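You operate a simulated robot arm through the tools that you are given. There is no shell and no other tool.

Carry out the task below with a simulated robot arm. There is one attempt and no reset: what you move stays moved.

Task
Run the air gripper from valve 1 and try it once.
Fine: red tube end to the black rail, orange tube end B in GRIP, A in 1 A; vent shut, air on, selector 1 to OUT and back to IN.

The check looks at the end state, three seconds after you hand in, the way a careful person would. Anything else that was tipped, shoved, dropped, spilled or broken makes it a failure.

Robot
A 6-joint arm with a two-finger gripper, fixed in place. Base frame: the origin is at the foot of the arm, x ahead of it, y to its left, z up; the work surface is at about z = 0.892. Units: m, degrees, N and s.
Its first joint turns from -166.0 to 166.0 degrees. Payload 2.45 kg.
The TCP is the grasp point between the finger pads, 0.02 m short of the fingertips. In the tool frame z runs along the fingers and y along their closing line. Largest opening 0.14 m; the body of the gripper starts 0.168 m behind the TCP.
Orientation is told as [roll, pitch, yaw] about the base's x, y, z axes, in that order, counted from this pose: with the fingers straight down and closing along the base's y, the tool's x points along the base's -x, its y along +y and its z along -z.

Tools
- The arm moves only by the tool nudge_tool. Its argument "commands" is a list that holds one entry, the list of rows, each a list of 7 numbers: the opening in per cent of the stroke, from 0 (shut) to 100 (fully open), then the shift along the base's x, y, z in m, then the turn, a rotation vector about the base's x, y, z in degrees. In form: [[[gripper, x, y, z, rx, ry, rz], ...]]. A call has 1 to 20 rows; each row is the pose to reach, as a shift and turn from the pose commanded when the call began. Each row takes 0.2 s and may step no farther than 0.05 m and 8.6 degrees from the row before; otherwise, or with a gripper value out of range, the whole call is refused. Where a pose cannot be reached the arm comes as near as it can. A force on the tool above 90 N (or 10 N above the force at the start of the call, whichever is more), or a blocked arm, ends the call early, and 0.2 s more pass. The fingers move at their own pace (about 0.045 m/s each) and stop on an object; they squeeze with about 28 N. The grip force told is the motor's: it shows also when the fingers shut on nothing. Time passes only in rows, and 0.2 s behind the last, so rows that repeat a pose let the fingers close. The reply holds the time, the measured pose of the TCP, the force on the tool along the base axes, the opening and the grip force, in the units named above and with some noise, with the torque about the TCP (base axes, N m) and any sound that the robot's microphone picked up.
- Cameras (640 x 400 px; columns grow to the right, rows downward): "scene" is fixed at [0.2189, 0.4991, 1.6275]; the picture's right is [-0.30, -0.95, 0.00], its down [-0.62, 0.19, -0.76] and it looks along [0.73, -0.23, -0.65] (base axes); focal length 308 px, centre (320, 200). "wrist" rides on the gripper at [0.078, 0.011, -0.209] in the tool frame; the picture's right is [-0.14, 0.99, 0.00], its down [-0.92, -0.13, -0.37] and it looks along [-0.37, -0.05, 0.93] (tool axes); focal length 280 px, centre (320, 200). There is no depth. A picture from a camera that has moved, and an enlarged one, comes with that camera's place and axes in the base frame and with its lens.
- snapshot(camera): a new picture of that camera. No time passes.
- zoom(camera, box): a new picture of the part [left, top, right, bottom] of that camera's present view, enlarged. No time passes.
- finish_job(): hands the job in; it is judged then, once.

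Nothing tells you positions but the pictures and the camera data. Unless the task says otherwise, let go and move clear before handing in.

The tools are called after "Request:" as name(argument=value, ...) on one line, values as JSON. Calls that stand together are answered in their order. nudge_tool: Moves the arm, as the interface text tells. Its arguments: {"type":"object","properties":{"commands":{"type":"array","items":{"type":"array","items":{"type":"array","items":{"type":"number"}}}}},"required":["commands"]} The other tools are called the same way: snapshot (camera) takes a picture; zoom (camera, box) takes an enlarged picture of a part of a camera's view; finish_job () hands the job in.

At the start:

```text
time_s: 0.0
ee_pos: [0.6827, 0.1132, 1.3388]
ee_rot: [0.0, -0.2, 0.0]
contact_force: [-0.4, 0.6, 0.5]
ft_torque: [-0.01, 0.0, -0.03]
gripper_width: 0.1399
gripper_force: 0.0
```

scene: 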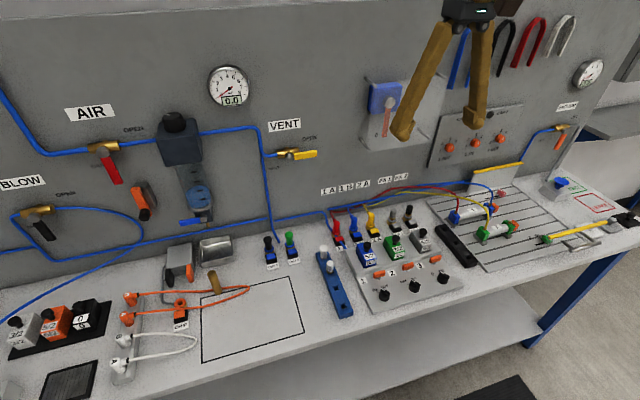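
wrist: 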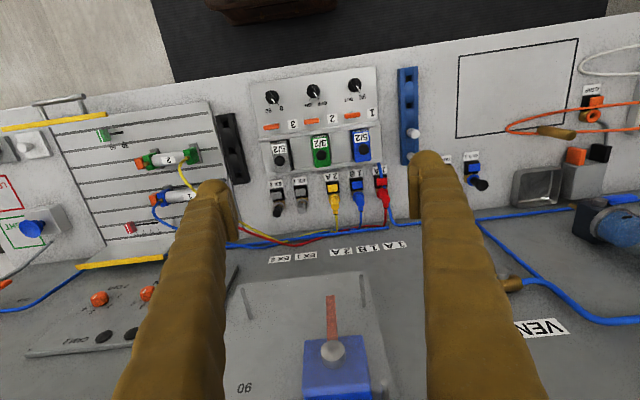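

I see a pneumatics bench with a panel behind it, ports and selectors in the middle, and orange and white tubes on the left. I'll zoom in on each part before moving anything.

Request:
zoom(camera="scene", box=[240, 170, 480, 320])

Request:
zoom(camera="scene", box=[80, 230, 320, 380])

Request:
zoom(camera="scene", box=[60, 80, 340, 255])

Request:
zoom(camera="scene", box=[400, 120, 640, 270])

Request:
zoom(camera="wrist", box=[200, 60, 440, 210])

Request:
zoom(camera="wrist", box=[440, 30, 640, 230])

Request:
zoom(camera="wrist", box=[0, 80, 240, 230])

```text
2.67 times, centred on (360, 245) of scene
camera zoom: at [0.2189, 0.4991, 1.6275], right [-0.3, -0.95, 0.0], down [-0.62, 0.19, -0.76], along [0.73, -0.23, -0.65], focal length 823 px, centre (213, 80)
```

zoom: 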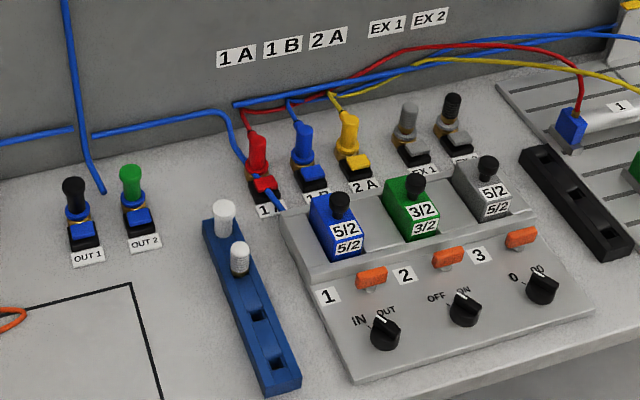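

```text
2.67 times, centred on (200, 305) of scene
camera zoom: at [0.2189, 0.4991, 1.6275], right [-0.3, -0.95, 0.0], down [-0.62, 0.19, -0.76], along [0.73, -0.23, -0.65], focal length 823 px, centre (640, -80)
```

zoom: 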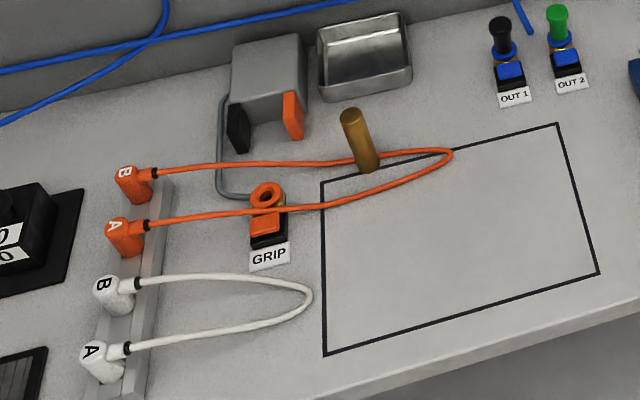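

```text
2.29 times, centred on (200, 168) of scene
camera zoom: at [0.2189, 0.4991, 1.6275], right [-0.3, -0.95, 0.0], down [-0.62, 0.19, -0.76], along [0.73, -0.23, -0.65], focal length 705 px, centre (594, 274)
```

zoom: 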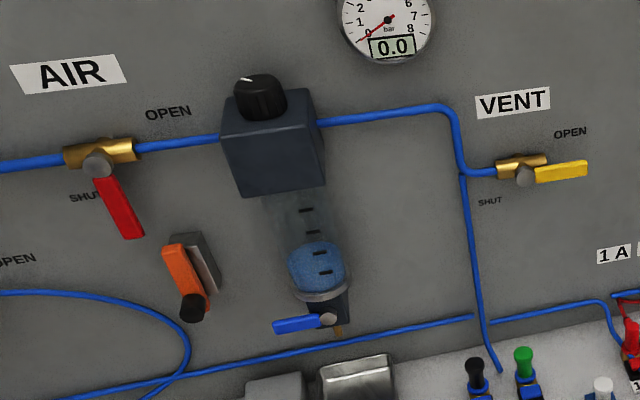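

```text
2.67 times, centred on (520, 195) of scene
camera zoom: at [0.2189, 0.4991, 1.6275], right [-0.3, -0.95, 0.0], down [-0.62, 0.19, -0.76], along [0.73, -0.23, -0.65], focal length 823 px, centre (-213, 213)
```

zoom: 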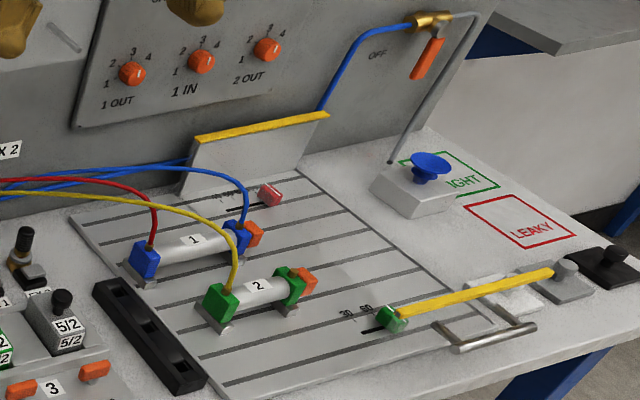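

```text
2.67 times, centred on (320, 135) of wrist
camera zoom: at [0.6044, 0.1248, 1.5488], right [0.14, 0.99, 0.0], down [0.92, -0.13, 0.37], along [0.37, -0.05, -0.93], focal length 748 px, centre (320, 373)
```

zoom: 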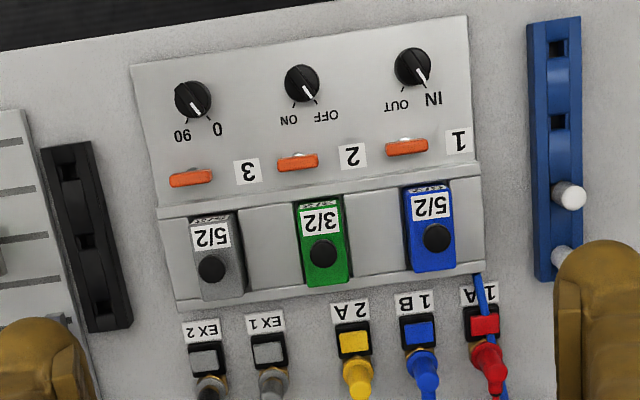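

```text
2.00 times, centred on (540, 130) of wrist
camera zoom: at [0.6044, 0.1248, 1.5488], right [0.14, 0.99, 0.0], down [0.92, -0.13, 0.37], along [0.37, -0.05, -0.93], focal length 561 px, centre (-120, 340)
```

zoom: 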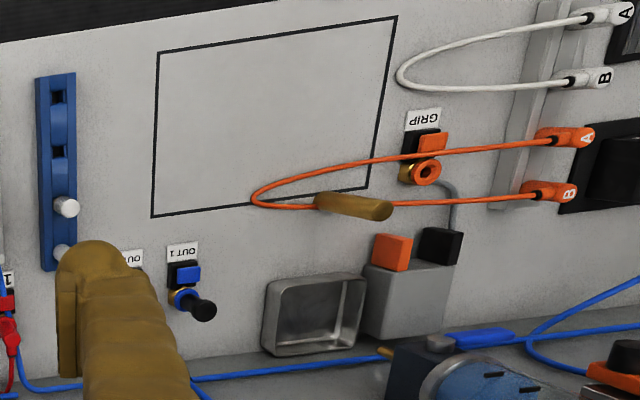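

```text
2.67 times, centred on (120, 155) of wrist
camera zoom: at [0.6044, 0.1248, 1.5488], right [0.14, 0.99, 0.0], down [0.92, -0.13, 0.37], along [0.37, -0.05, -0.93], focal length 748 px, centre (853, 320)
```

zoom: 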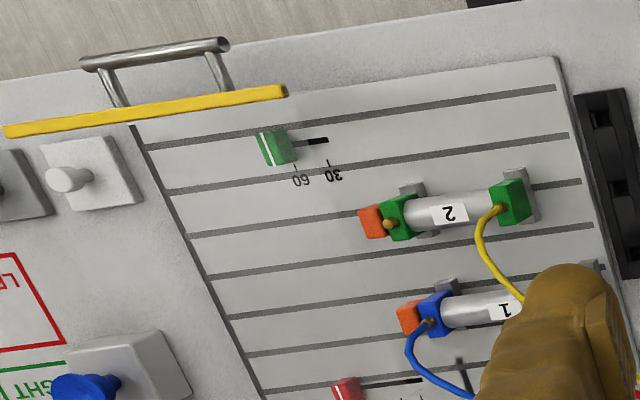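

The panel looks to be at x≈0.96, with the 1A port near (0.85, 0.24). Air is off (red lever down), the vent is open (yellow lever level) and selector 1 is at IN. I'll move the wrist camera over the ports for a closer look.

Request:
nudge_tool(commands=[[[100, 0.015, 0.02, -0.03, 0, 0, 0], [100, 0.035, 0.04, -0.06, 0, 0, 0], [100, 0.055, 0.06, -0.09, 0, 0, 0], [100, 0.075, 0.08, -0.12, 0, 0, 0], [100, 0.095, 0.1, -0.15, 0, 0, 0], [100, 0.1, 0.12, -0.18, 0, 0, 0], [100, 0.1, 0.12, -0.18, 0, 0, 0]]])

Request:
snapshot(camera="wrist")

Request:
zoom(camera="wrist", box=[200, 60, 440, 210])

Request:
snapshot(camera="scene")

```text
time_s: 1.6
ee_pos: [0.782, 0.2349, 1.1596]
ee_rot: [0.0, 0.0, 0.1]
contact_force: [-0.8, -0.4, -0.1]
ft_torque: [0.02, 0.0, -0.01]
gripper_width: 0.1399
gripper_force: 0.1
```

```text
taken
camera wrist: at [0.7043, 0.2463, 1.3683], right [0.14, 0.99, 0.0], down [0.92, -0.13, 0.37], along [0.37, -0.05, -0.93], focal length 280 px, centre (320, 200)
```

wrist: 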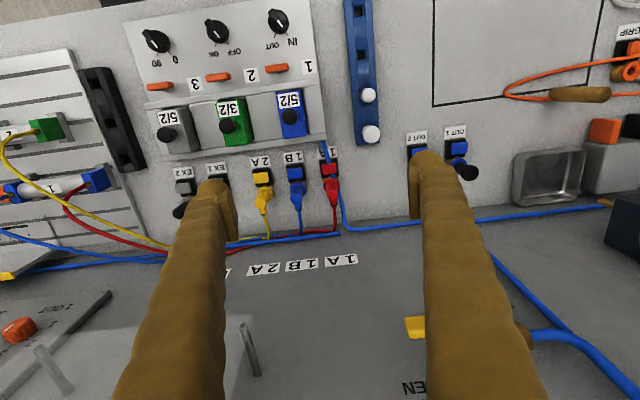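

```text
2.67 times, centred on (320, 135) of wrist
camera zoom: at [0.7043, 0.2463, 1.3683], right [0.14, 0.99, 0.0], down [0.92, -0.13, 0.37], along [0.37, -0.05, -0.93], focal length 748 px, centre (320, 373)
```

zoom: 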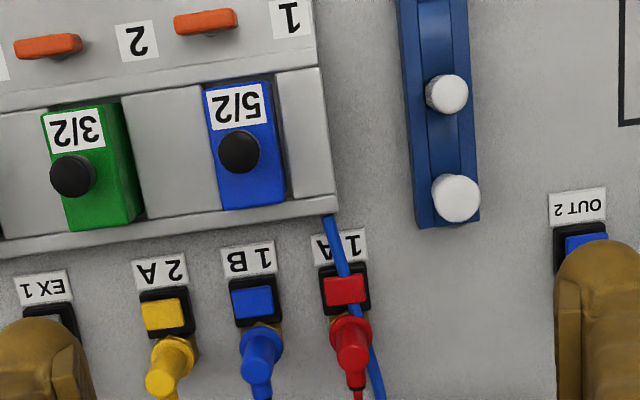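

```text
taken
```

scene: 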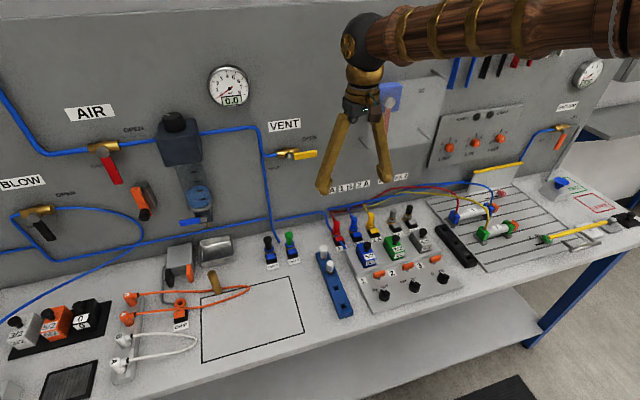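

The port plugs stand upright with release-looking tabs in front of them, and the orange tube loops around a small brown dowel. I'll look at the tube rack and GRIP port from nearer before touching anything.

Request:
nudge_tool(commands=[[[100, -0.02, 0.035, 0.01, 0, 0, 0], [100, -0.04, 0.07, 0.02, 0, 0, 0], [100, -0.06, 0.105, 0.03, 0, 0, 0], [100, -0.08, 0.14, 0.04, 0, 0, 0], [100, -0.1, 0.175, 0.04, 0, 0, 0], [100, -0.12, 0.21, 0.04, 0, 0, 0], [100, -0.14, 0.245, 0.04, 0, 0, 0], [100, -0.15, 0.28, 0.04, 0, 0, 0], [100, -0.15, 0.32, 0.04, 0, 0, 0], [100, -0.15, 0.35, 0.04, 0, 0, 0]]])

Request:
snapshot(camera="wrist")

Request:
snapshot(camera="scene")

```text
time_s: 3.8
ee_pos: [0.6323, 0.5848, 1.2002]
ee_rot: [0.0, -0.1, 0.0]
contact_force: [0.4, 0.8, -0.1]
ft_torque: [0.02, -0.03, 0.02]
gripper_width: 0.14
gripper_force: 0.1
```

```text
taken
camera wrist: at [0.5546, 0.596, 1.4099], right [0.14, 0.99, 0.0], down [0.92, -0.13, 0.37], along [0.37, -0.05, -0.93], focal length 280 px, centre (320, 200)
```

wrist: 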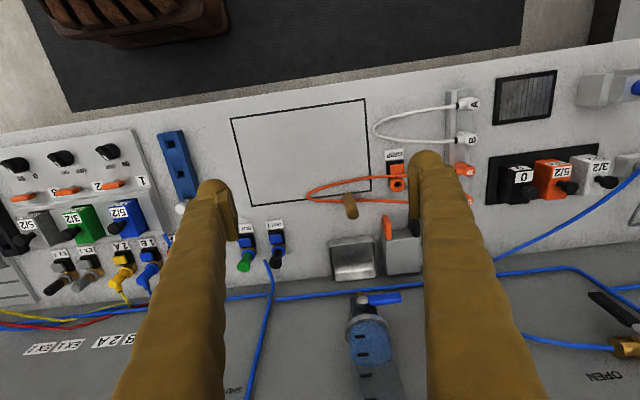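

```text
taken
```

scene: 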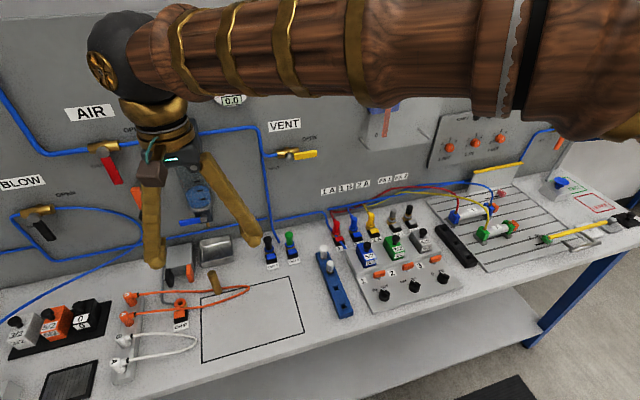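

The left finger hides the rack. I'll zoom here, then shift toward −x and +y to bring the orange plugs into view.

Request:
nudge_tool(commands=[[[100, -0.02, 0.03, 0.0, 0, 0, 0], [80, -0.04, 0.06, 0.0, 0, 0, 0], [60, -0.06, 0.09, 0, 0, 0, 0], [40, -0.08, 0.12, 0, 0, 0, 0], [30, -0.09, 0.15, 0, 0, 0, 0], [30, -0.09, 0.18, 0, 0, 0, 0], [30, -0.09, 0.2, 0, 0, 0, 0], [30, -0.09, 0.2, 0, 0, 0, 0]]])

Request:
snapshot(camera="wrist")

Request:
zoom(camera="wrist", box=[140, 60, 380, 210])

```text
time_s: 5.6
ee_pos: [0.5417, 0.7834, 1.1987]
ee_rot: [0.0, -0.1, -0.1]
contact_force: [0.6, -0.2, 0.2]
ft_torque: [-0.01, -0.01, -0.01]
gripper_width: 0.0422
gripper_force: 0.1
```

```text
taken
camera wrist: at [0.4644, 0.7939, 1.408], right [0.14, 0.99, 0.0], down [0.92, -0.13, 0.37], along [0.37, -0.05, -0.93], focal length 280 px, centre (320, 200)
```

wrist: 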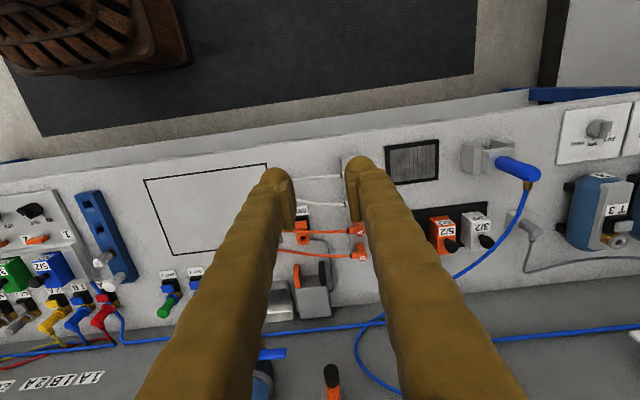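

```text
2.67 times, centred on (260, 135) of wrist
camera zoom: at [0.4644, 0.7939, 1.408], right [0.14, 0.99, 0.0], down [0.92, -0.13, 0.37], along [0.37, -0.05, -0.93], focal length 748 px, centre (480, 373)
```

zoom: 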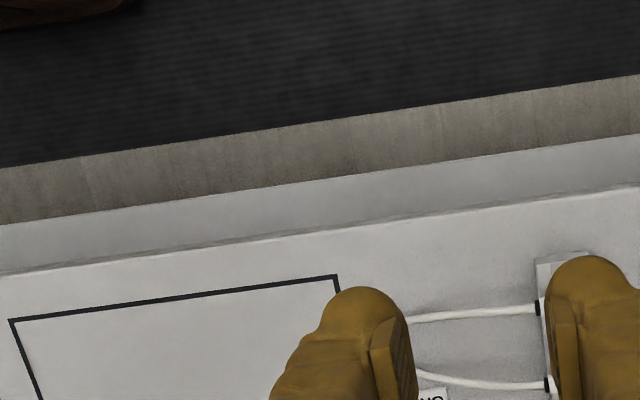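

Request:
zoom(camera="wrist", box=[250, 170, 410, 290])

Request:
nudge_tool(commands=[[[30, -0.03, 0.03, 0.0, 0, 0, 0], [30, -0.03, 0.07, 0.0, 0, 0, 0], [30, -0.03, 0.11, 0, 0, 0, 0], [30, -0.03, 0.15, 0, 0, 0, 0], [30, -0.03, 0.15, 0, 0, 0, 0]]])

Request:
snapshot(camera="wrist")

Request:
zoom(camera="wrist", box=[130, 140, 370, 290])

```text
3.33 times, centred on (330, 230) of wrist
camera zoom: at [0.4644, 0.7939, 1.408], right [0.14, 0.99, 0.0], down [0.92, -0.13, 0.37], along [0.37, -0.05, -0.93], focal length 935 px, centre (287, 100)
```

zoom: 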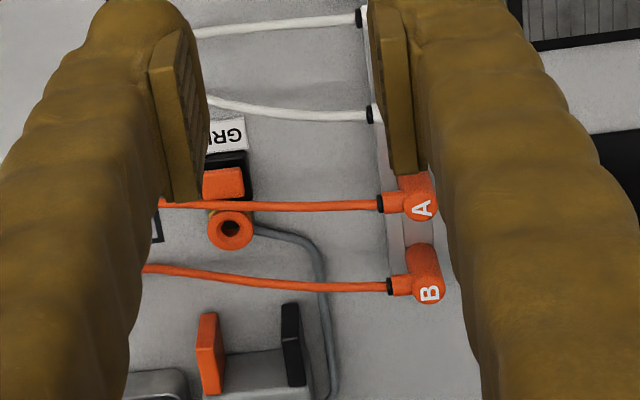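

```text
time_s: 6.8
ee_pos: [0.5131, 0.9338, 1.1983]
ee_rot: [0.0, -0.1, 0.0]
contact_force: [0.6, -0.3, 0.6]
ft_torque: [0.02, -0.02, -0.01]
gripper_width: 0.0421
gripper_force: 0.1
```

```text
taken
camera wrist: at [0.4358, 0.9461, 1.4079], right [0.14, 0.99, 0.0], down [0.92, -0.13, 0.37], along [0.37, -0.05, -0.93], focal length 280 px, centre (320, 200)
```

wrist: 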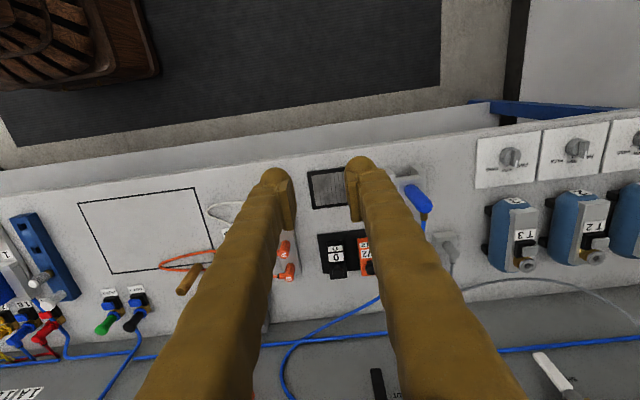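

```text
2.67 times, centred on (250, 215) of wrist
camera zoom: at [0.4358, 0.9461, 1.4079], right [0.14, 0.99, 0.0], down [0.92, -0.13, 0.37], along [0.37, -0.05, -0.93], focal length 748 px, centre (507, 160)
```

zoom: 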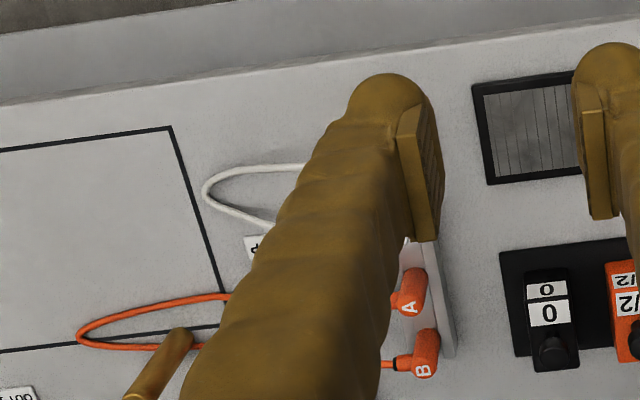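

The orange ends are upright elbow plugs. Combining two views puts A at (0.723, 0.834) and B at (0.781, 0.834), with tops at z≈0.945. A brown dowel about 8 cm tall stands inside their loop at (0.758, 0.636). I'll go back to port 1A for a close look at the red plug.

Request:
nudge_tool(commands=[[[40, 0.015, -0.044, 0.0, 0, 0, 0], [50, 0.03, -0.088, 0.0, 0, 0, 0], [60, 0.045, -0.132, 0, 0, 0, 0], [70, 0.06, -0.176, 0, 0, 0, 0], [80, 0.075, -0.22, 0, 0, 0, 0], [90, 0.09, -0.264, 0, 0, 0, 0], [100, 0.105, -0.308, 0, 0, 0, 0], [100, 0.12, -0.35, 0, 0, 0, 0], [100, 0.137, -0.388, 0, 0, 0, 0], [100, 0.154, -0.426, 0, 0, 0, 0], [100, 0.17, -0.464, -0.01, 0, 0, 0], [100, 0.187, -0.502, -0.02, 0, 0, 0], [100, 0.204, -0.54, -0.03, 0, 0, 0], [100, 0.22, -0.578, -0.045, 0, 0, 0], [100, 0.237, -0.616, -0.06, 0, 0, 0], [100, 0.254, -0.65, -0.08, 0, 0, 0], [100, 0.267, -0.68, -0.1, 0, 0, 0], [100, 0.267, -0.68, -0.1, 0, 0, 0]]])

Request:
snapshot(camera="wrist")

Request:
zoom(camera="wrist", box=[220, 120, 420, 245])

```text
time_s: 10.6
ee_pos: [0.7782, 0.2525, 1.1018]
ee_rot: [0.0, -0.1, 0.0]
contact_force: [-0.2, -0.7, 1.0]
ft_torque: [-0.01, 0.04, 0.0]
gripper_width: 0.1402
gripper_force: 0.0
```

```text
taken
camera wrist: at [0.7008, 0.2637, 1.3103], right [0.14, 0.99, 0.0], down [0.92, -0.13, 0.37], along [0.37, -0.05, -0.93], focal length 280 px, centre (320, 200)
```

wrist: 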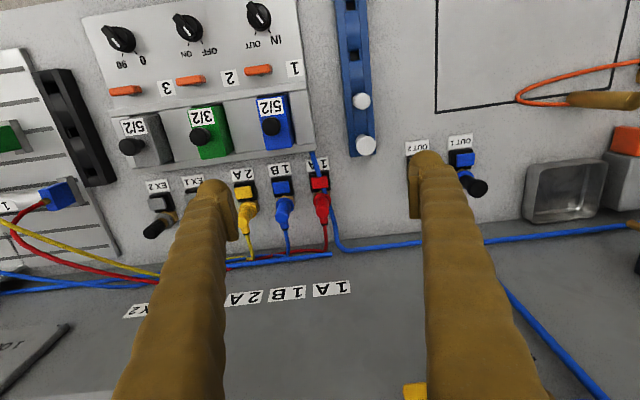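

```text
3.20 times, centred on (320, 182) of wrist
camera zoom: at [0.7008, 0.2637, 1.3103], right [0.14, 0.99, 0.0], down [0.92, -0.13, 0.37], along [0.37, -0.05, -0.93], focal length 897 px, centre (320, 256)
```

zoom: 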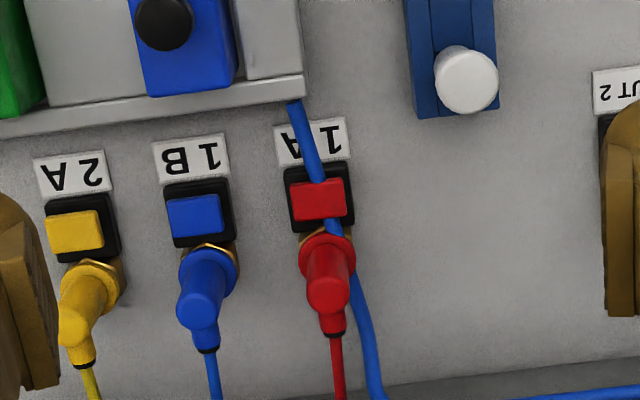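

The red plug is an upright elbow at about (0.87, 0.243), top around z≈0.93, with its tube leaving toward the panel and a blue supply tube beside it on the +y side. I'll go above it with a narrower opening and look again.

Request:
nudge_tool(commands=[[[80, 0.03, -0.003, -0.02, 0, 0, 0], [60, 0.06, -0.006, -0.04, 0, 0, 0], [45, 0.09, -0.0095, -0.06, 0, 0, 0], [35, 0.09, -0.0095, -0.085, 0, 0, 0], [35, 0.09, -0.0095, -0.085, 0, 0, 0], [35, 0.09, -0.0095, -0.085, 0, 0, 0]]])

Request:
snapshot(camera="wrist")

Request:
zoom(camera="wrist", box=[240, 100, 400, 220])

Request:
zoom(camera="scene", box=[280, 150, 440, 270])

```text
time_s: 12.0
ee_pos: [0.8705, 0.2435, 1.0149]
ee_rot: [0.0, -0.1, 0.1]
contact_force: [-0.4, -0.2, 0.3]
ft_torque: [0.01, 0.0, 0.0]
gripper_width: 0.0491
gripper_force: 0.1
```

```text
taken
camera wrist: at [0.7919, 0.255, 1.2239], right [0.14, 0.99, 0.0], down [0.92, -0.13, 0.37], along [0.37, -0.05, -0.93], focal length 280 px, centre (320, 200)
```

wrist: 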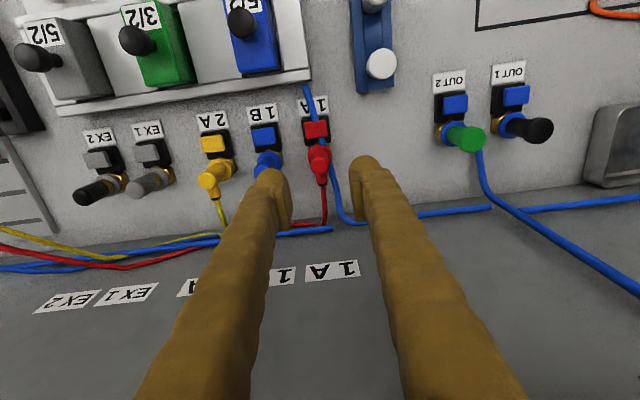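

```text
3.33 times, centred on (320, 160) of wrist
camera zoom: at [0.7919, 0.255, 1.2239], right [0.14, 0.99, 0.0], down [0.92, -0.13, 0.37], along [0.37, -0.05, -0.93], focal length 935 px, centre (320, 333)
```

zoom: 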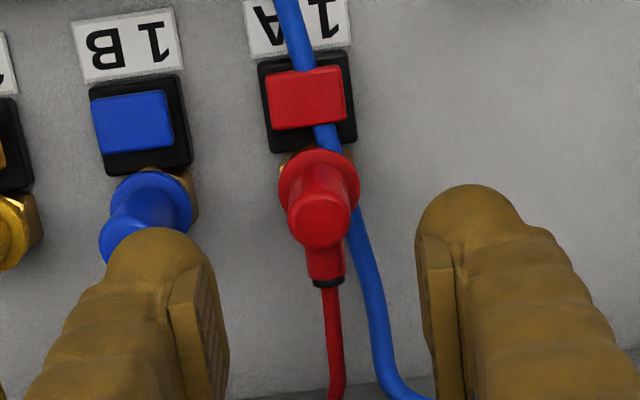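

```text
3.33 times, centred on (360, 210) of scene
camera zoom: at [0.2189, 0.4991, 1.6275], right [-0.3, -0.95, 0.0], down [-0.62, 0.19, -0.76], along [0.73, -0.23, -0.65], focal length 1028 px, centre (187, 167)
```

zoom: 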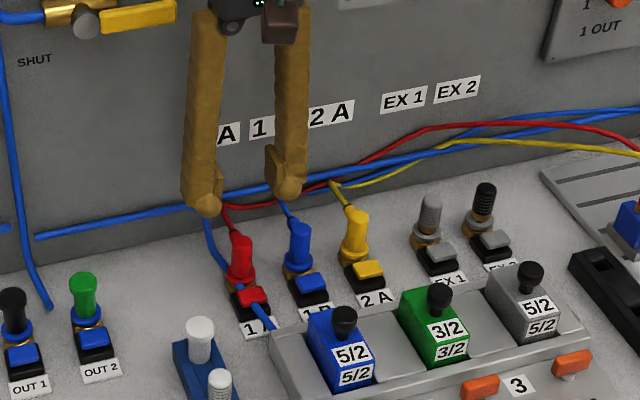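

The blue supply tube passes straight through the tab, so it lies low. The red plug axis is at (0.869, 0.244), top z≈0.935, and the TCP is lined up with it. I'll lower to z≈0.93 and close gently.

Request:
nudge_tool(commands=[[[35, 0, 0, -0.02, 0, 0, 0], [35, 0, 0, -0.04, 0, 0, 0], [35, 0, 0, -0.06, 0, 0, 0], [35, 0, 0, -0.075, 0, 0, 0], [35, 0, 0, -0.085, 0, 0, 0], [35, 0, 0, -0.085, 0, 0, 0]]])

Request:
zoom(camera="wrist", box=[240, 100, 400, 220])

Request:
zoom(camera="scene", box=[280, 170, 400, 260])

```text
time_s: 13.4
ee_pos: [0.8699, 0.2442, 0.9299]
ee_rot: [0.0, -0.1, 0.0]
contact_force: [-0.3, -0.8, 0.4]
ft_torque: [0.04, 0.03, -0.01]
gripper_width: 0.0488
gripper_force: 0.1
```

```text
3.33 times, centred on (320, 160) of wrist
camera zoom: at [0.7918, 0.2547, 1.1387], right [0.14, 0.99, 0.0], down [0.92, -0.13, 0.37], along [0.37, -0.05, -0.93], focal length 935 px, centre (320, 333)
```

zoom: 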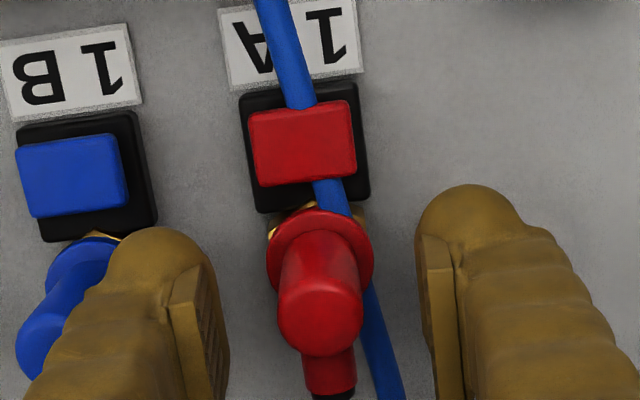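

```text
4.44 times, centred on (340, 215) of scene
camera zoom: at [0.2189, 0.4991, 1.6275], right [-0.3, -0.95, 0.0], down [-0.62, 0.19, -0.76], along [0.73, -0.23, -0.65], focal length 1371 px, centre (231, 133)
```

zoom: 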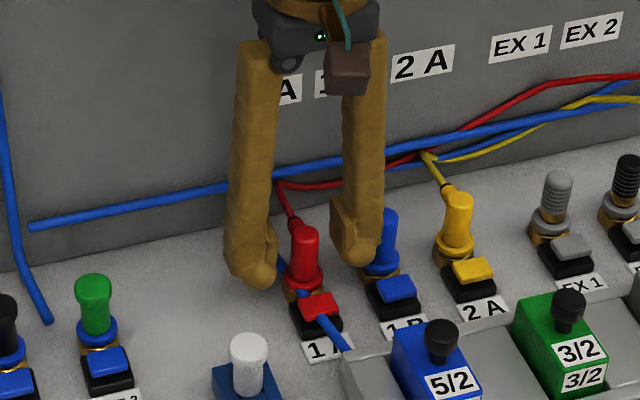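

The plug sits centred between the pads with its top at about z=0.94. I'll lower 4 mm more and close.

Request:
nudge_tool(commands=[[[35, -0.002, 0, -0.004, 0, 0, 0], [25, -0.002, 0, -0.004, 0, 0, 0], [15, -0.002, 0, -0.004, 0, 0, 0], [5, -0.002, 0, -0.004, 0, 0, 0], [5, -0.002, 0, -0.004, 0, 0, 0], [5, -0.002, 0, -0.004, 0, 0, 0]]])

Request:
zoom(camera="wrist", box=[240, 100, 400, 220])

```text
time_s: 14.8
ee_pos: [0.8674, 0.2437, 0.9256]
ee_rot: [0.0, -0.1, 0.1]
contact_force: [0.0, 0.4, -1.9]
ft_torque: [0.05, -0.05, 0.02]
gripper_width: 0.0171
gripper_force: 28.0
```

```text
3.33 times, centred on (320, 160) of wrist
camera zoom: at [0.7897, 0.2551, 1.1347], right [0.14, 0.99, 0.0], down [0.92, -0.13, 0.37], along [0.37, -0.05, -0.93], focal length 935 px, centre (320, 333)
```

zoom: 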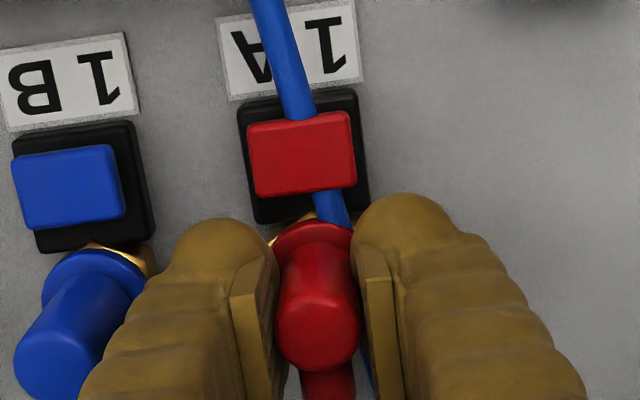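

The plug is gripped (17 mm wide). I'll pull straight up gently and watch the force.

Request:
nudge_tool(commands=[[[0, 0, 0, 0.003, 0, 0, 0], [0, 0, 0, 0.006, 0, 0, 0], [0, 0, 0, 0.01, 0, 0, 0], [0, 0, 0, 0.01, 0, 0, 0]]])

Request:
zoom(camera="wrist", box=[240, 100, 400, 220])

```text
time_s: 15.8
ee_pos: [0.8671, 0.2442, 0.9361]
ee_rot: [0.0, 0.0, 0.0]
contact_force: [-3.7, 0.5, -26.0]
ft_torque: [0.01, 0.12, -0.01]
gripper_width: 0.0176
gripper_force: 28.0
```

```text
3.33 times, centred on (320, 160) of wrist
camera zoom: at [0.7898, 0.2548, 1.1444], right [0.14, 0.99, 0.0], down [0.92, -0.13, 0.37], along [0.37, -0.05, -0.93], focal length 935 px, centre (320, 333)
```

zoom: 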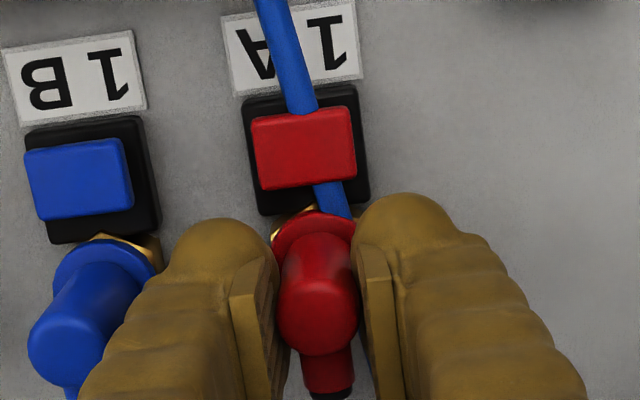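

The plug slipped in the fingers at about 26 N, so the fitting is latched. The red tab in front is probably its release button, so I'll let go, raise up, shut the fingers and go over the tab.

Request:
nudge_tool(commands=[[[10, 0, 0, -0.003, 0, 0, 0], [25, 0, 0, -0.003, 0, 0, 0], [35, 0, 0, -0.003, 0, 0, 0], [35, 0, 0, -0.003, 0, 0, 0], [35, 0, 0, 0.02, 0, 0, 0], [35, 0, 0, 0.05, 0, 0, 0], [20, -0.02, 0, 0.06, 0, 0, 0], [0, -0.039, 0, 0.05, 0, 0, 0], [0, -0.039, 0, 0.05, 0, 0, 0], [0, -0.039, 0, 0.04, 0, 0, 0], [0, -0.039, 0, 0.02, 0, 0, 0], [0, -0.039, 0, 0.01, 0, 0, 0]]])

Request:
zoom(camera="wrist", box=[240, 100, 400, 220])

Request:
zoom(camera="scene", box=[280, 170, 400, 260])

```text
time_s: 18.4
ee_pos: [0.8287, 0.2451, 0.9466]
ee_rot: [0.0, -0.2, 0.0]
contact_force: [-1.0, 0.4, -1.0]
ft_torque: [0.01, 0.03, -0.04]
gripper_width: 0.0
gripper_force: 27.7
```

```text
3.33 times, centred on (320, 160) of wrist
camera zoom: at [0.7502, 0.2554, 1.1555], right [0.14, 0.99, 0.0], down [0.92, -0.13, 0.37], along [0.37, -0.05, -0.93], focal length 935 px, centre (320, 333)
```

zoom: 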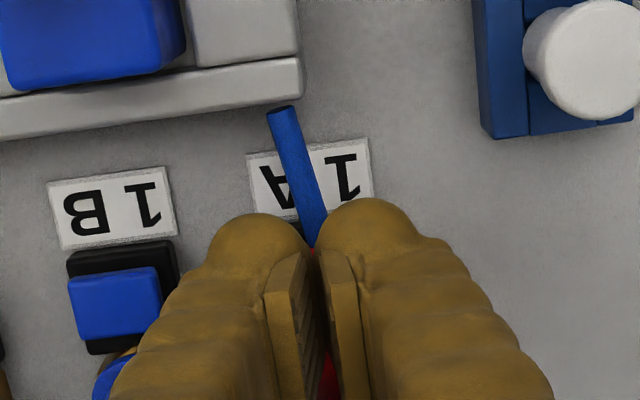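

```text
4.44 times, centred on (340, 215) of scene
camera zoom: at [0.2189, 0.4991, 1.6275], right [-0.3, -0.95, 0.0], down [-0.62, 0.19, -0.76], along [0.73, -0.23, -0.65], focal length 1371 px, centre (231, 133)
```

zoom: 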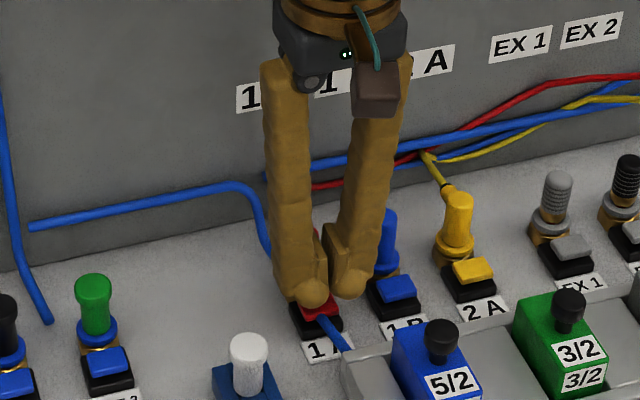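

The fingers are shut above the red tab. I'll press down in small steps.

Request:
nudge_tool(commands=[[[0, 0, 0, -0.006, 0, 0, 0], [0, 0, 0, -0.012, 0, 0, 0], [0, 0, 0, -0.018, 0, 0, 0]]])

Request:
nudge_tool(commands=[[[0, 0, 0, -0.003, 0, 0, 0], [0, 0, 0, -0.005, 0, 0, 0]]])

```text
time_s: 19.2
ee_pos: [0.8293, 0.245, 0.9271]
ee_rot: [0.0, -0.2, 0.0]
contact_force: [-0.1, -0.5, 0.1]
ft_torque: [0.02, 0.01, -0.02]
gripper_width: 0.0005
gripper_force: 27.6
```

```text
time_s: 19.8
ee_pos: [0.8288, 0.2446, 0.9226]
ee_rot: [0.1, -0.2, 0.0]
contact_force: [0.2, 0.0, -0.4]
ft_torque: [-0.02, 0.0, 0.0]
gripper_width: 0.0
gripper_force: 28.2
```

Request:
nudge_tool(commands=[[[0, 0, 0, -0.003, 0, 0, 0], [0, 0, 0, -0.005, 0, 0, 0]]])

Request:
zoom(camera="scene", box=[300, 200, 380, 260])

```text
time_s: 20.4
ee_pos: [0.828, 0.2443, 0.9181]
ee_rot: [0.0, -0.1, 0.1]
contact_force: [-1.3, -0.1, 3.6]
ft_torque: [0.02, 0.04, 0.0]
gripper_width: 0.0061
gripper_force: 29.8
heard: click
```

```text
6.67 times, centred on (340, 230) of scene
camera zoom: at [0.2189, 0.4991, 1.6275], right [-0.3, -0.95, 0.0], down [-0.62, 0.19, -0.76], along [0.73, -0.23, -0.65], focal length 2057 px, centre (187, 0)
```

zoom: 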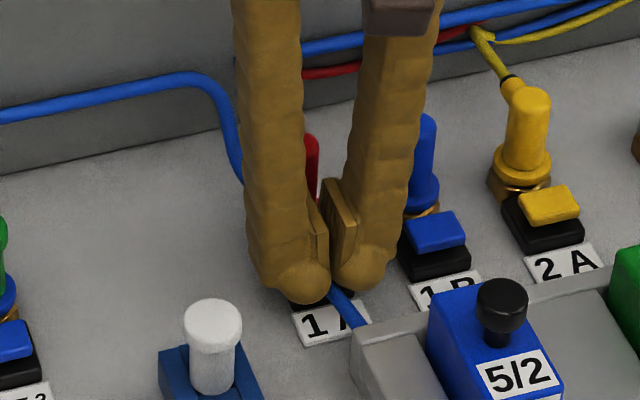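

I heard a click at light force, so the latch seems to have released. I'll lift off and look at the plug and tab.

Request:
nudge_tool(commands=[[[0, 0, 0, 0.02, 0, 0, 0], [0, 0, 0, 0.05, 0, 0, 0], [20, 0.0, 0, 0.08, 0, 0, 0], [35, 0.02, 0, 0.08, 0, 0, 0], [35, 0.039, 0, 0.08, 0, 0, 0], [35, 0.039, 0, 0.08, 0, 0, 0]]])

Request:
zoom(camera="wrist", box=[240, 100, 400, 220])

Request:
zoom(camera="scene", box=[280, 170, 400, 260])

```text
time_s: 21.8
ee_pos: [0.8707, 0.2444, 0.9982]
ee_rot: [0.0, -0.1, 0.0]
contact_force: [-0.1, 0.2, 1.9]
ft_torque: [-0.02, 0.01, 0.01]
gripper_width: 0.0492
gripper_force: 0.0
```

```text
3.33 times, centred on (320, 160) of wrist
camera zoom: at [0.792, 0.2545, 1.207], right [0.14, 0.99, 0.0], down [0.92, -0.13, 0.37], along [0.37, -0.05, -0.93], focal length 935 px, centre (320, 333)
```

zoom: 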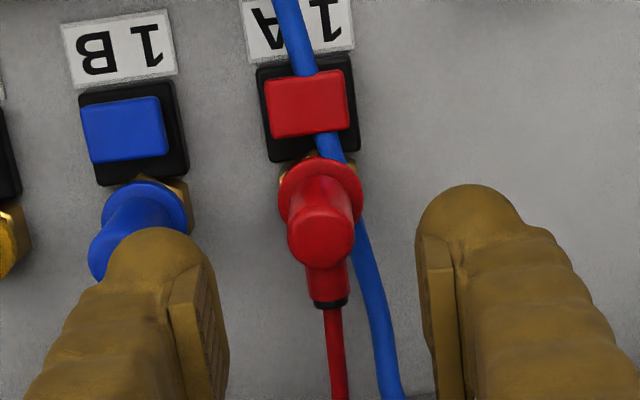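

```text
4.44 times, centred on (340, 215) of scene
camera zoom: at [0.2189, 0.4991, 1.6275], right [-0.3, -0.95, 0.0], down [-0.62, 0.19, -0.76], along [0.73, -0.23, -0.65], focal length 1371 px, centre (231, 133)
```

zoom: 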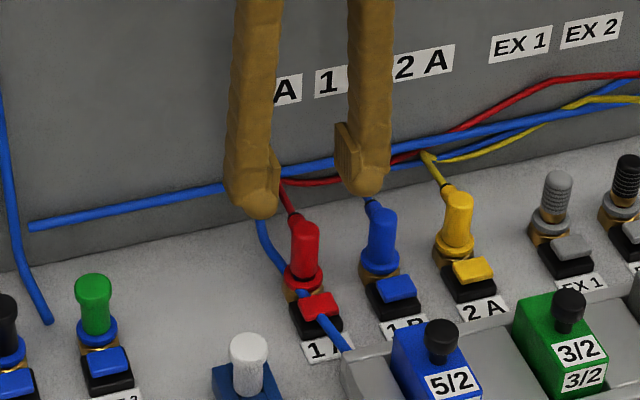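

The red plug has popped up by several millimetres and brass now shows under its collar. I'll grip it and lift.

Request:
nudge_tool(commands=[[[35, -0.002, 0, -0.02, 0, 0, 0], [35, -0.002, 0, -0.04, 0, 0, 0], [35, -0.002, 0, -0.055, 0, 0, 0], [35, -0.002, 0, -0.068, 0, 0, 0], [35, -0.002, 0, -0.068, 0, 0, 0], [20, -0.002, 0, -0.068, 0, 0, 0], [5, -0.002, 0, -0.068, 0, 0, 0], [0, -0.002, 0, -0.068, 0, 0, 0], [0, -0.002, 0, -0.068, 0, 0, 0], [0, -0.002, 0, -0.068, 0, 0, 0]]])

Request:
nudge_tool(commands=[[[0, 0, 0, 0.005, 0, 0, 0], [0, 0, 0, 0.01, 0, 0, 0], [0, 0, 0, 0.02, 0, 0, 0], [0, 0, 0, 0.03, 0, 0, 0]]])

Request:
zoom(camera="scene", box=[280, 170, 400, 260])

Request:
zoom(camera="wrist", box=[240, 100, 400, 220])

```text
time_s: 24.0
ee_pos: [0.8669, 0.2449, 0.9292]
ee_rot: [0.1, 0.0, 0.0]
contact_force: [0.6, -0.2, -0.5]
ft_torque: [-0.01, 0.04, -0.03]
gripper_width: 0.0175
gripper_force: 28.4
```

```text
time_s: 25.0
ee_pos: [0.8661, 0.2436, 0.9593]
ee_rot: [-0.1, -0.1, 0.0]
contact_force: [-0.2, 0.8, -0.4]
ft_torque: [0.02, 0.01, -0.01]
gripper_width: 0.0173
gripper_force: 27.9
```

```text
4.44 times, centred on (340, 215) of scene
camera zoom: at [0.2189, 0.4991, 1.6275], right [-0.3, -0.95, 0.0], down [-0.62, 0.19, -0.76], along [0.73, -0.23, -0.65], focal length 1371 px, centre (231, 133)
```

zoom: 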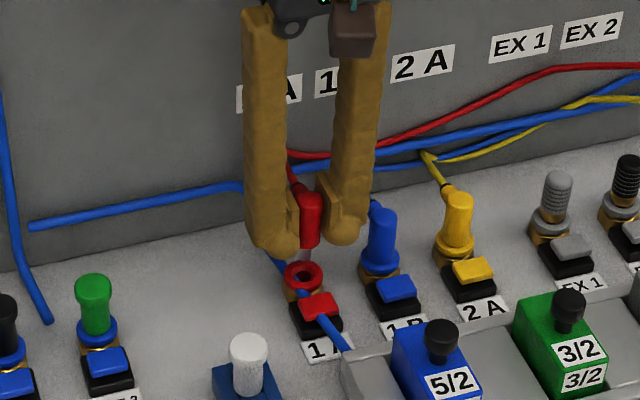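

```text
3.33 times, centred on (320, 160) of wrist
camera zoom: at [0.7879, 0.2549, 1.1684], right [0.14, 0.99, 0.0], down [0.92, -0.13, 0.37], along [0.37, -0.05, -0.93], focal length 935 px, centre (320, 333)
```

zoom: 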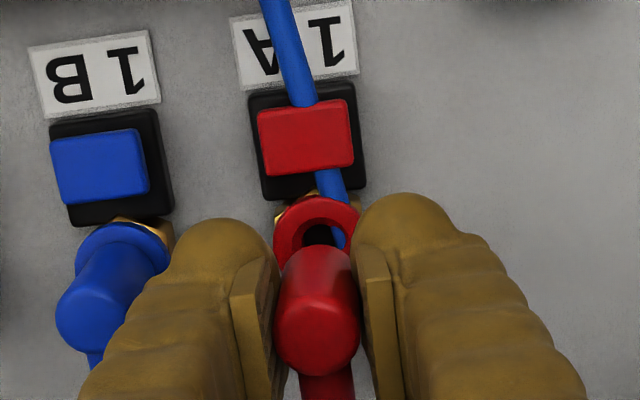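

The red plug is out of 1A, with a short stem below it. I'll raise it and carry it over to the black rail at about (0.70, −0.09).

Request:
nudge_tool(commands=[[[0, 0, 0, 0.04, 0, 0, 0], [0, 0, 0, 0.08, 0, 0, 0], [0, 0, 0, 0.12, 0, 0, 0], [0, -0.02, -0.04, 0.12, 0, 0, 0], [0, -0.04, -0.08, 0.12, 0, 0, 0], [0, -0.06, -0.12, 0.12, 0, 0, 0], [0, -0.08, -0.16, 0.12, 0, 0, 0], [0, -0.1, -0.2, 0.12, 0, 0, 0], [0, -0.12, -0.24, 0.12, 0, 0, 0], [0, -0.14, -0.28, 0.12, 0, 0, 0], [0, -0.16, -0.31, 0.12, 0, 0, 0], [0, -0.162, -0.334, 0.12, 0, 0, 0], [0, -0.162, -0.334, 0.12, 0, 0, 0]]])

Request:
snapshot(camera="wrist")

Request:
snapshot(camera="scene")

Request:
zoom(camera="wrist", box=[240, 80, 400, 200])

```text
time_s: 27.8
ee_pos: [0.7049, -0.0927, 1.0791]
ee_rot: [0.0, -0.1, 0.0]
contact_force: [0.4, 0.1, 0.3]
ft_torque: [0.0, 0.02, 0.0]
gripper_width: 0.0175
gripper_force: 28.5
```

```text
taken
camera wrist: at [0.6254, -0.0809, 1.2887], right [0.14, 0.99, 0.0], down [0.92, -0.13, 0.37], along [0.37, -0.05, -0.93], focal length 280 px, centre (320, 200)
```

wrist: 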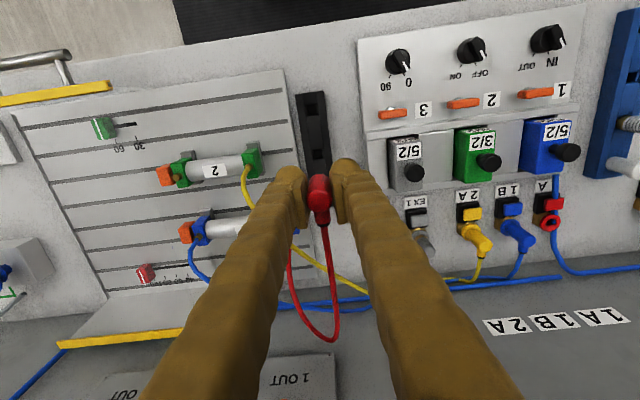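

```text
taken
```

scene: 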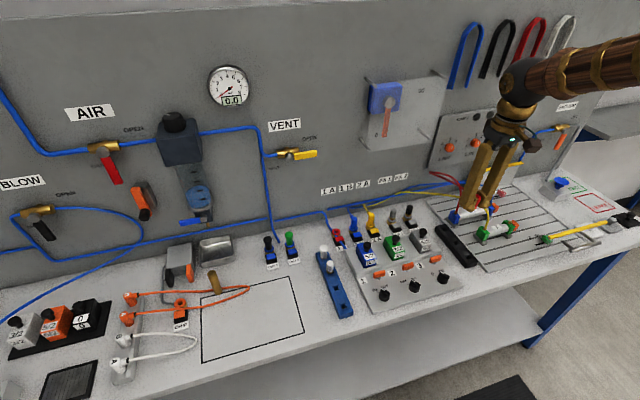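

```text
3.33 times, centred on (320, 140) of wrist
camera zoom: at [0.6254, -0.0809, 1.2887], right [0.14, 0.99, 0.0], down [0.92, -0.13, 0.37], along [0.37, -0.05, -0.93], focal length 935 px, centre (320, 400)
```

zoom: 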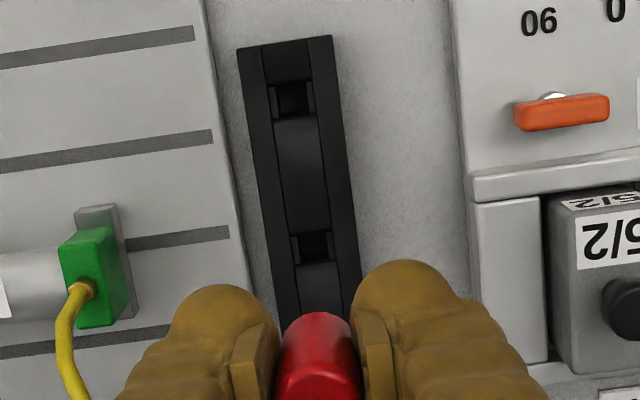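

The black rail has three square holes along y≈−0.095, at x≈0.65, 0.71 and 0.77. I'll aim for the middle one, lower to just above it and check the alignment.

Request:
nudge_tool(commands=[[[0, 0.005, -0.002, -0.03, 0, 0, 0], [0, 0.005, -0.002, -0.06, 0, 0, 0], [0, 0.005, -0.002, -0.09, 0, 0, 0], [0, 0.005, -0.002, -0.114, 0, 0, 0], [0, 0.005, -0.002, -0.114, 0, 0, 0]]])

Request:
zoom(camera="wrist", box=[240, 80, 400, 200])

Request:
zoom(camera="scene", box=[420, 180, 520, 255])

```text
time_s: 29.0
ee_pos: [0.7091, -0.0921, 0.9649]
ee_rot: [0.0, -0.1, 0.1]
contact_force: [0.3, 0.6, -1.1]
ft_torque: [0.01, -0.03, -0.02]
gripper_width: 0.0174
gripper_force: 28.1
```

```text
3.33 times, centred on (320, 140) of wrist
camera zoom: at [0.6311, -0.0816, 1.1743], right [0.14, 0.99, 0.0], down [0.92, -0.13, 0.37], along [0.37, -0.05, -0.93], focal length 935 px, centre (320, 400)
```

zoom: 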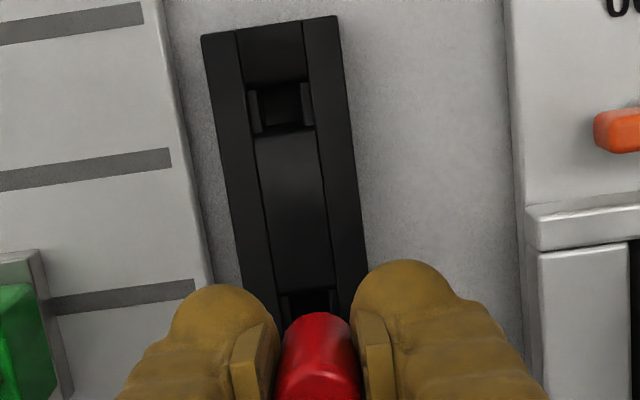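

```text
5.33 times, centred on (470, 218) of scene
camera zoom: at [0.2189, 0.4991, 1.6275], right [-0.3, -0.95, 0.0], down [-0.62, 0.19, -0.76], along [0.73, -0.23, -0.65], focal length 1646 px, centre (-480, 107)
```

zoom: 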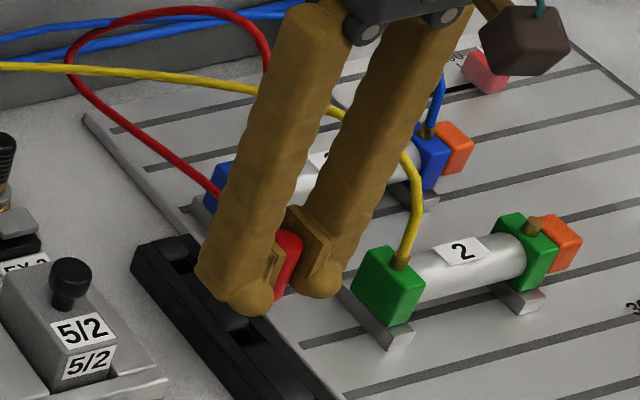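

The plug is nearly over the middle hole. I'll make a small correction and lower it slowly, watching the force.

Request:
nudge_tool(commands=[[[0, 0.001, -0.0017, -0.005, 0, 0, 0], [0, 0.001, -0.0017, -0.012, 0, 0, 0], [0, 0.001, -0.0017, -0.018, 0, 0, 0], [0, 0.001, -0.0017, -0.018, 0, 0, 0]]])

Request:
zoom(camera="scene", box=[430, 200, 500, 255])

```text
time_s: 30.0
ee_pos: [0.7087, -0.0949, 0.948]
ee_rot: [-0.1, 0.0, 0.0]
contact_force: [-0.1, 0.2, -0.9]
ft_torque: [-0.01, -0.01, -0.04]
gripper_width: 0.0174
gripper_force: 28.3
```

```text
7.27 times, centred on (465, 228) of scene
camera zoom: at [0.2189, 0.4991, 1.6275], right [-0.3, -0.95, 0.0], down [-0.62, 0.19, -0.76], along [0.73, -0.23, -0.65], focal length 2244 px, centre (-734, 0)
```

zoom: 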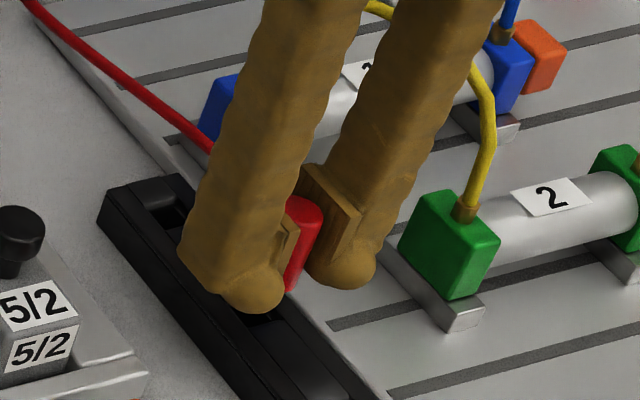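

Request:
nudge_tool(commands=[[[0, 0, 0, -0.003, 0, 0, 0], [0, 0, 0, -0.006, 0, 0, 0], [0, 0, 0, -0.006, 0, 0, 0]]])

Request:
nudge_tool(commands=[[[0, 0, 0, -0.003, 0, 0, 0], [0, 0, 0, -0.003, 0, 0, 0]]])

Request:
nudge_tool(commands=[[[0, 0, 0, -0.003, 0, 0, 0], [0, 0, 0, -0.003, 0, 0, 0]]])

Request:
zoom(camera="scene", box=[430, 200, 500, 255])

```text
time_s: 30.8
ee_pos: [0.7095, -0.0919, 0.9417]
ee_rot: [0.0, -0.1, 0.0]
contact_force: [0.2, -0.3, 0.2]
ft_torque: [-0.03, -0.02, -0.02]
gripper_width: 0.0175
gripper_force: 28.1
```

```text
time_s: 31.4
ee_pos: [0.7104, -0.0934, 0.9398]
ee_rot: [0.1, -0.1, 0.0]
contact_force: [0.4, -0.3, 0.2]
ft_torque: [-0.04, -0.01, -0.03]
gripper_width: 0.0172
gripper_force: 27.8
```

```text
time_s: 32.0
ee_pos: [0.7094, -0.0934, 0.9365]
ee_rot: [0.0, -0.1, 0.0]
contact_force: [8.2, -5.4, 1.3]
ft_torque: [-0.16, -0.26, 0.04]
gripper_width: 0.0173
gripper_force: 28.1
```

```text
7.27 times, centred on (465, 228) of scene
camera zoom: at [0.2189, 0.4991, 1.6275], right [-0.3, -0.95, 0.0], down [-0.62, 0.19, -0.76], along [0.73, -0.23, -0.65], focal length 2244 px, centre (-734, 0)
```

zoom: 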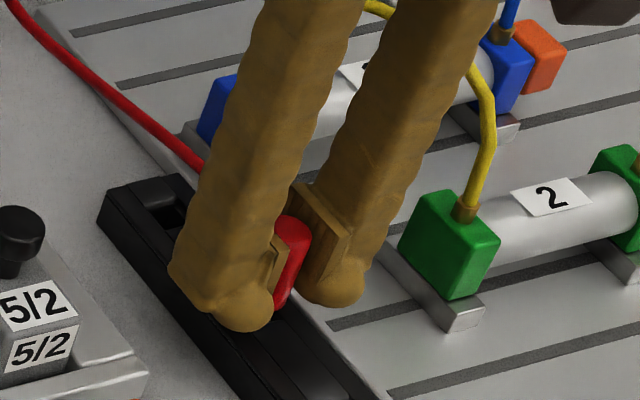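

The stem touches the hole's edge, with side forces toward +x and −y. I'll shift a little that way to relieve it.

Request:
nudge_tool(commands=[[[0, 0.001, -0.0008, 0, 0, 0, 0], [0, 0.001, -0.0008, 0, 0, 0, 0]]])

Request:
nudge_tool(commands=[[[0, 0.001, -0.0007, 0, 0, 0, 0], [0, 0.001, -0.0007, 0, 0, 0, 0]]])

```text
time_s: 32.6
ee_pos: [0.71, -0.0939, 0.9356]
ee_rot: [0.1, -0.2, 0.0]
contact_force: [-0.4, -0.1, -0.4]
ft_torque: [-0.01, 0.0, -0.02]
gripper_width: 0.0175
gripper_force: 28.2
```

```text
time_s: 33.2
ee_pos: [0.7126, -0.0947, 0.9353]
ee_rot: [0.0, -0.1, 0.0]
contact_force: [0.3, 0.1, 0.4]
ft_torque: [0.0, 0.0, -0.02]
gripper_width: 0.0174
gripper_force: 28.1
```

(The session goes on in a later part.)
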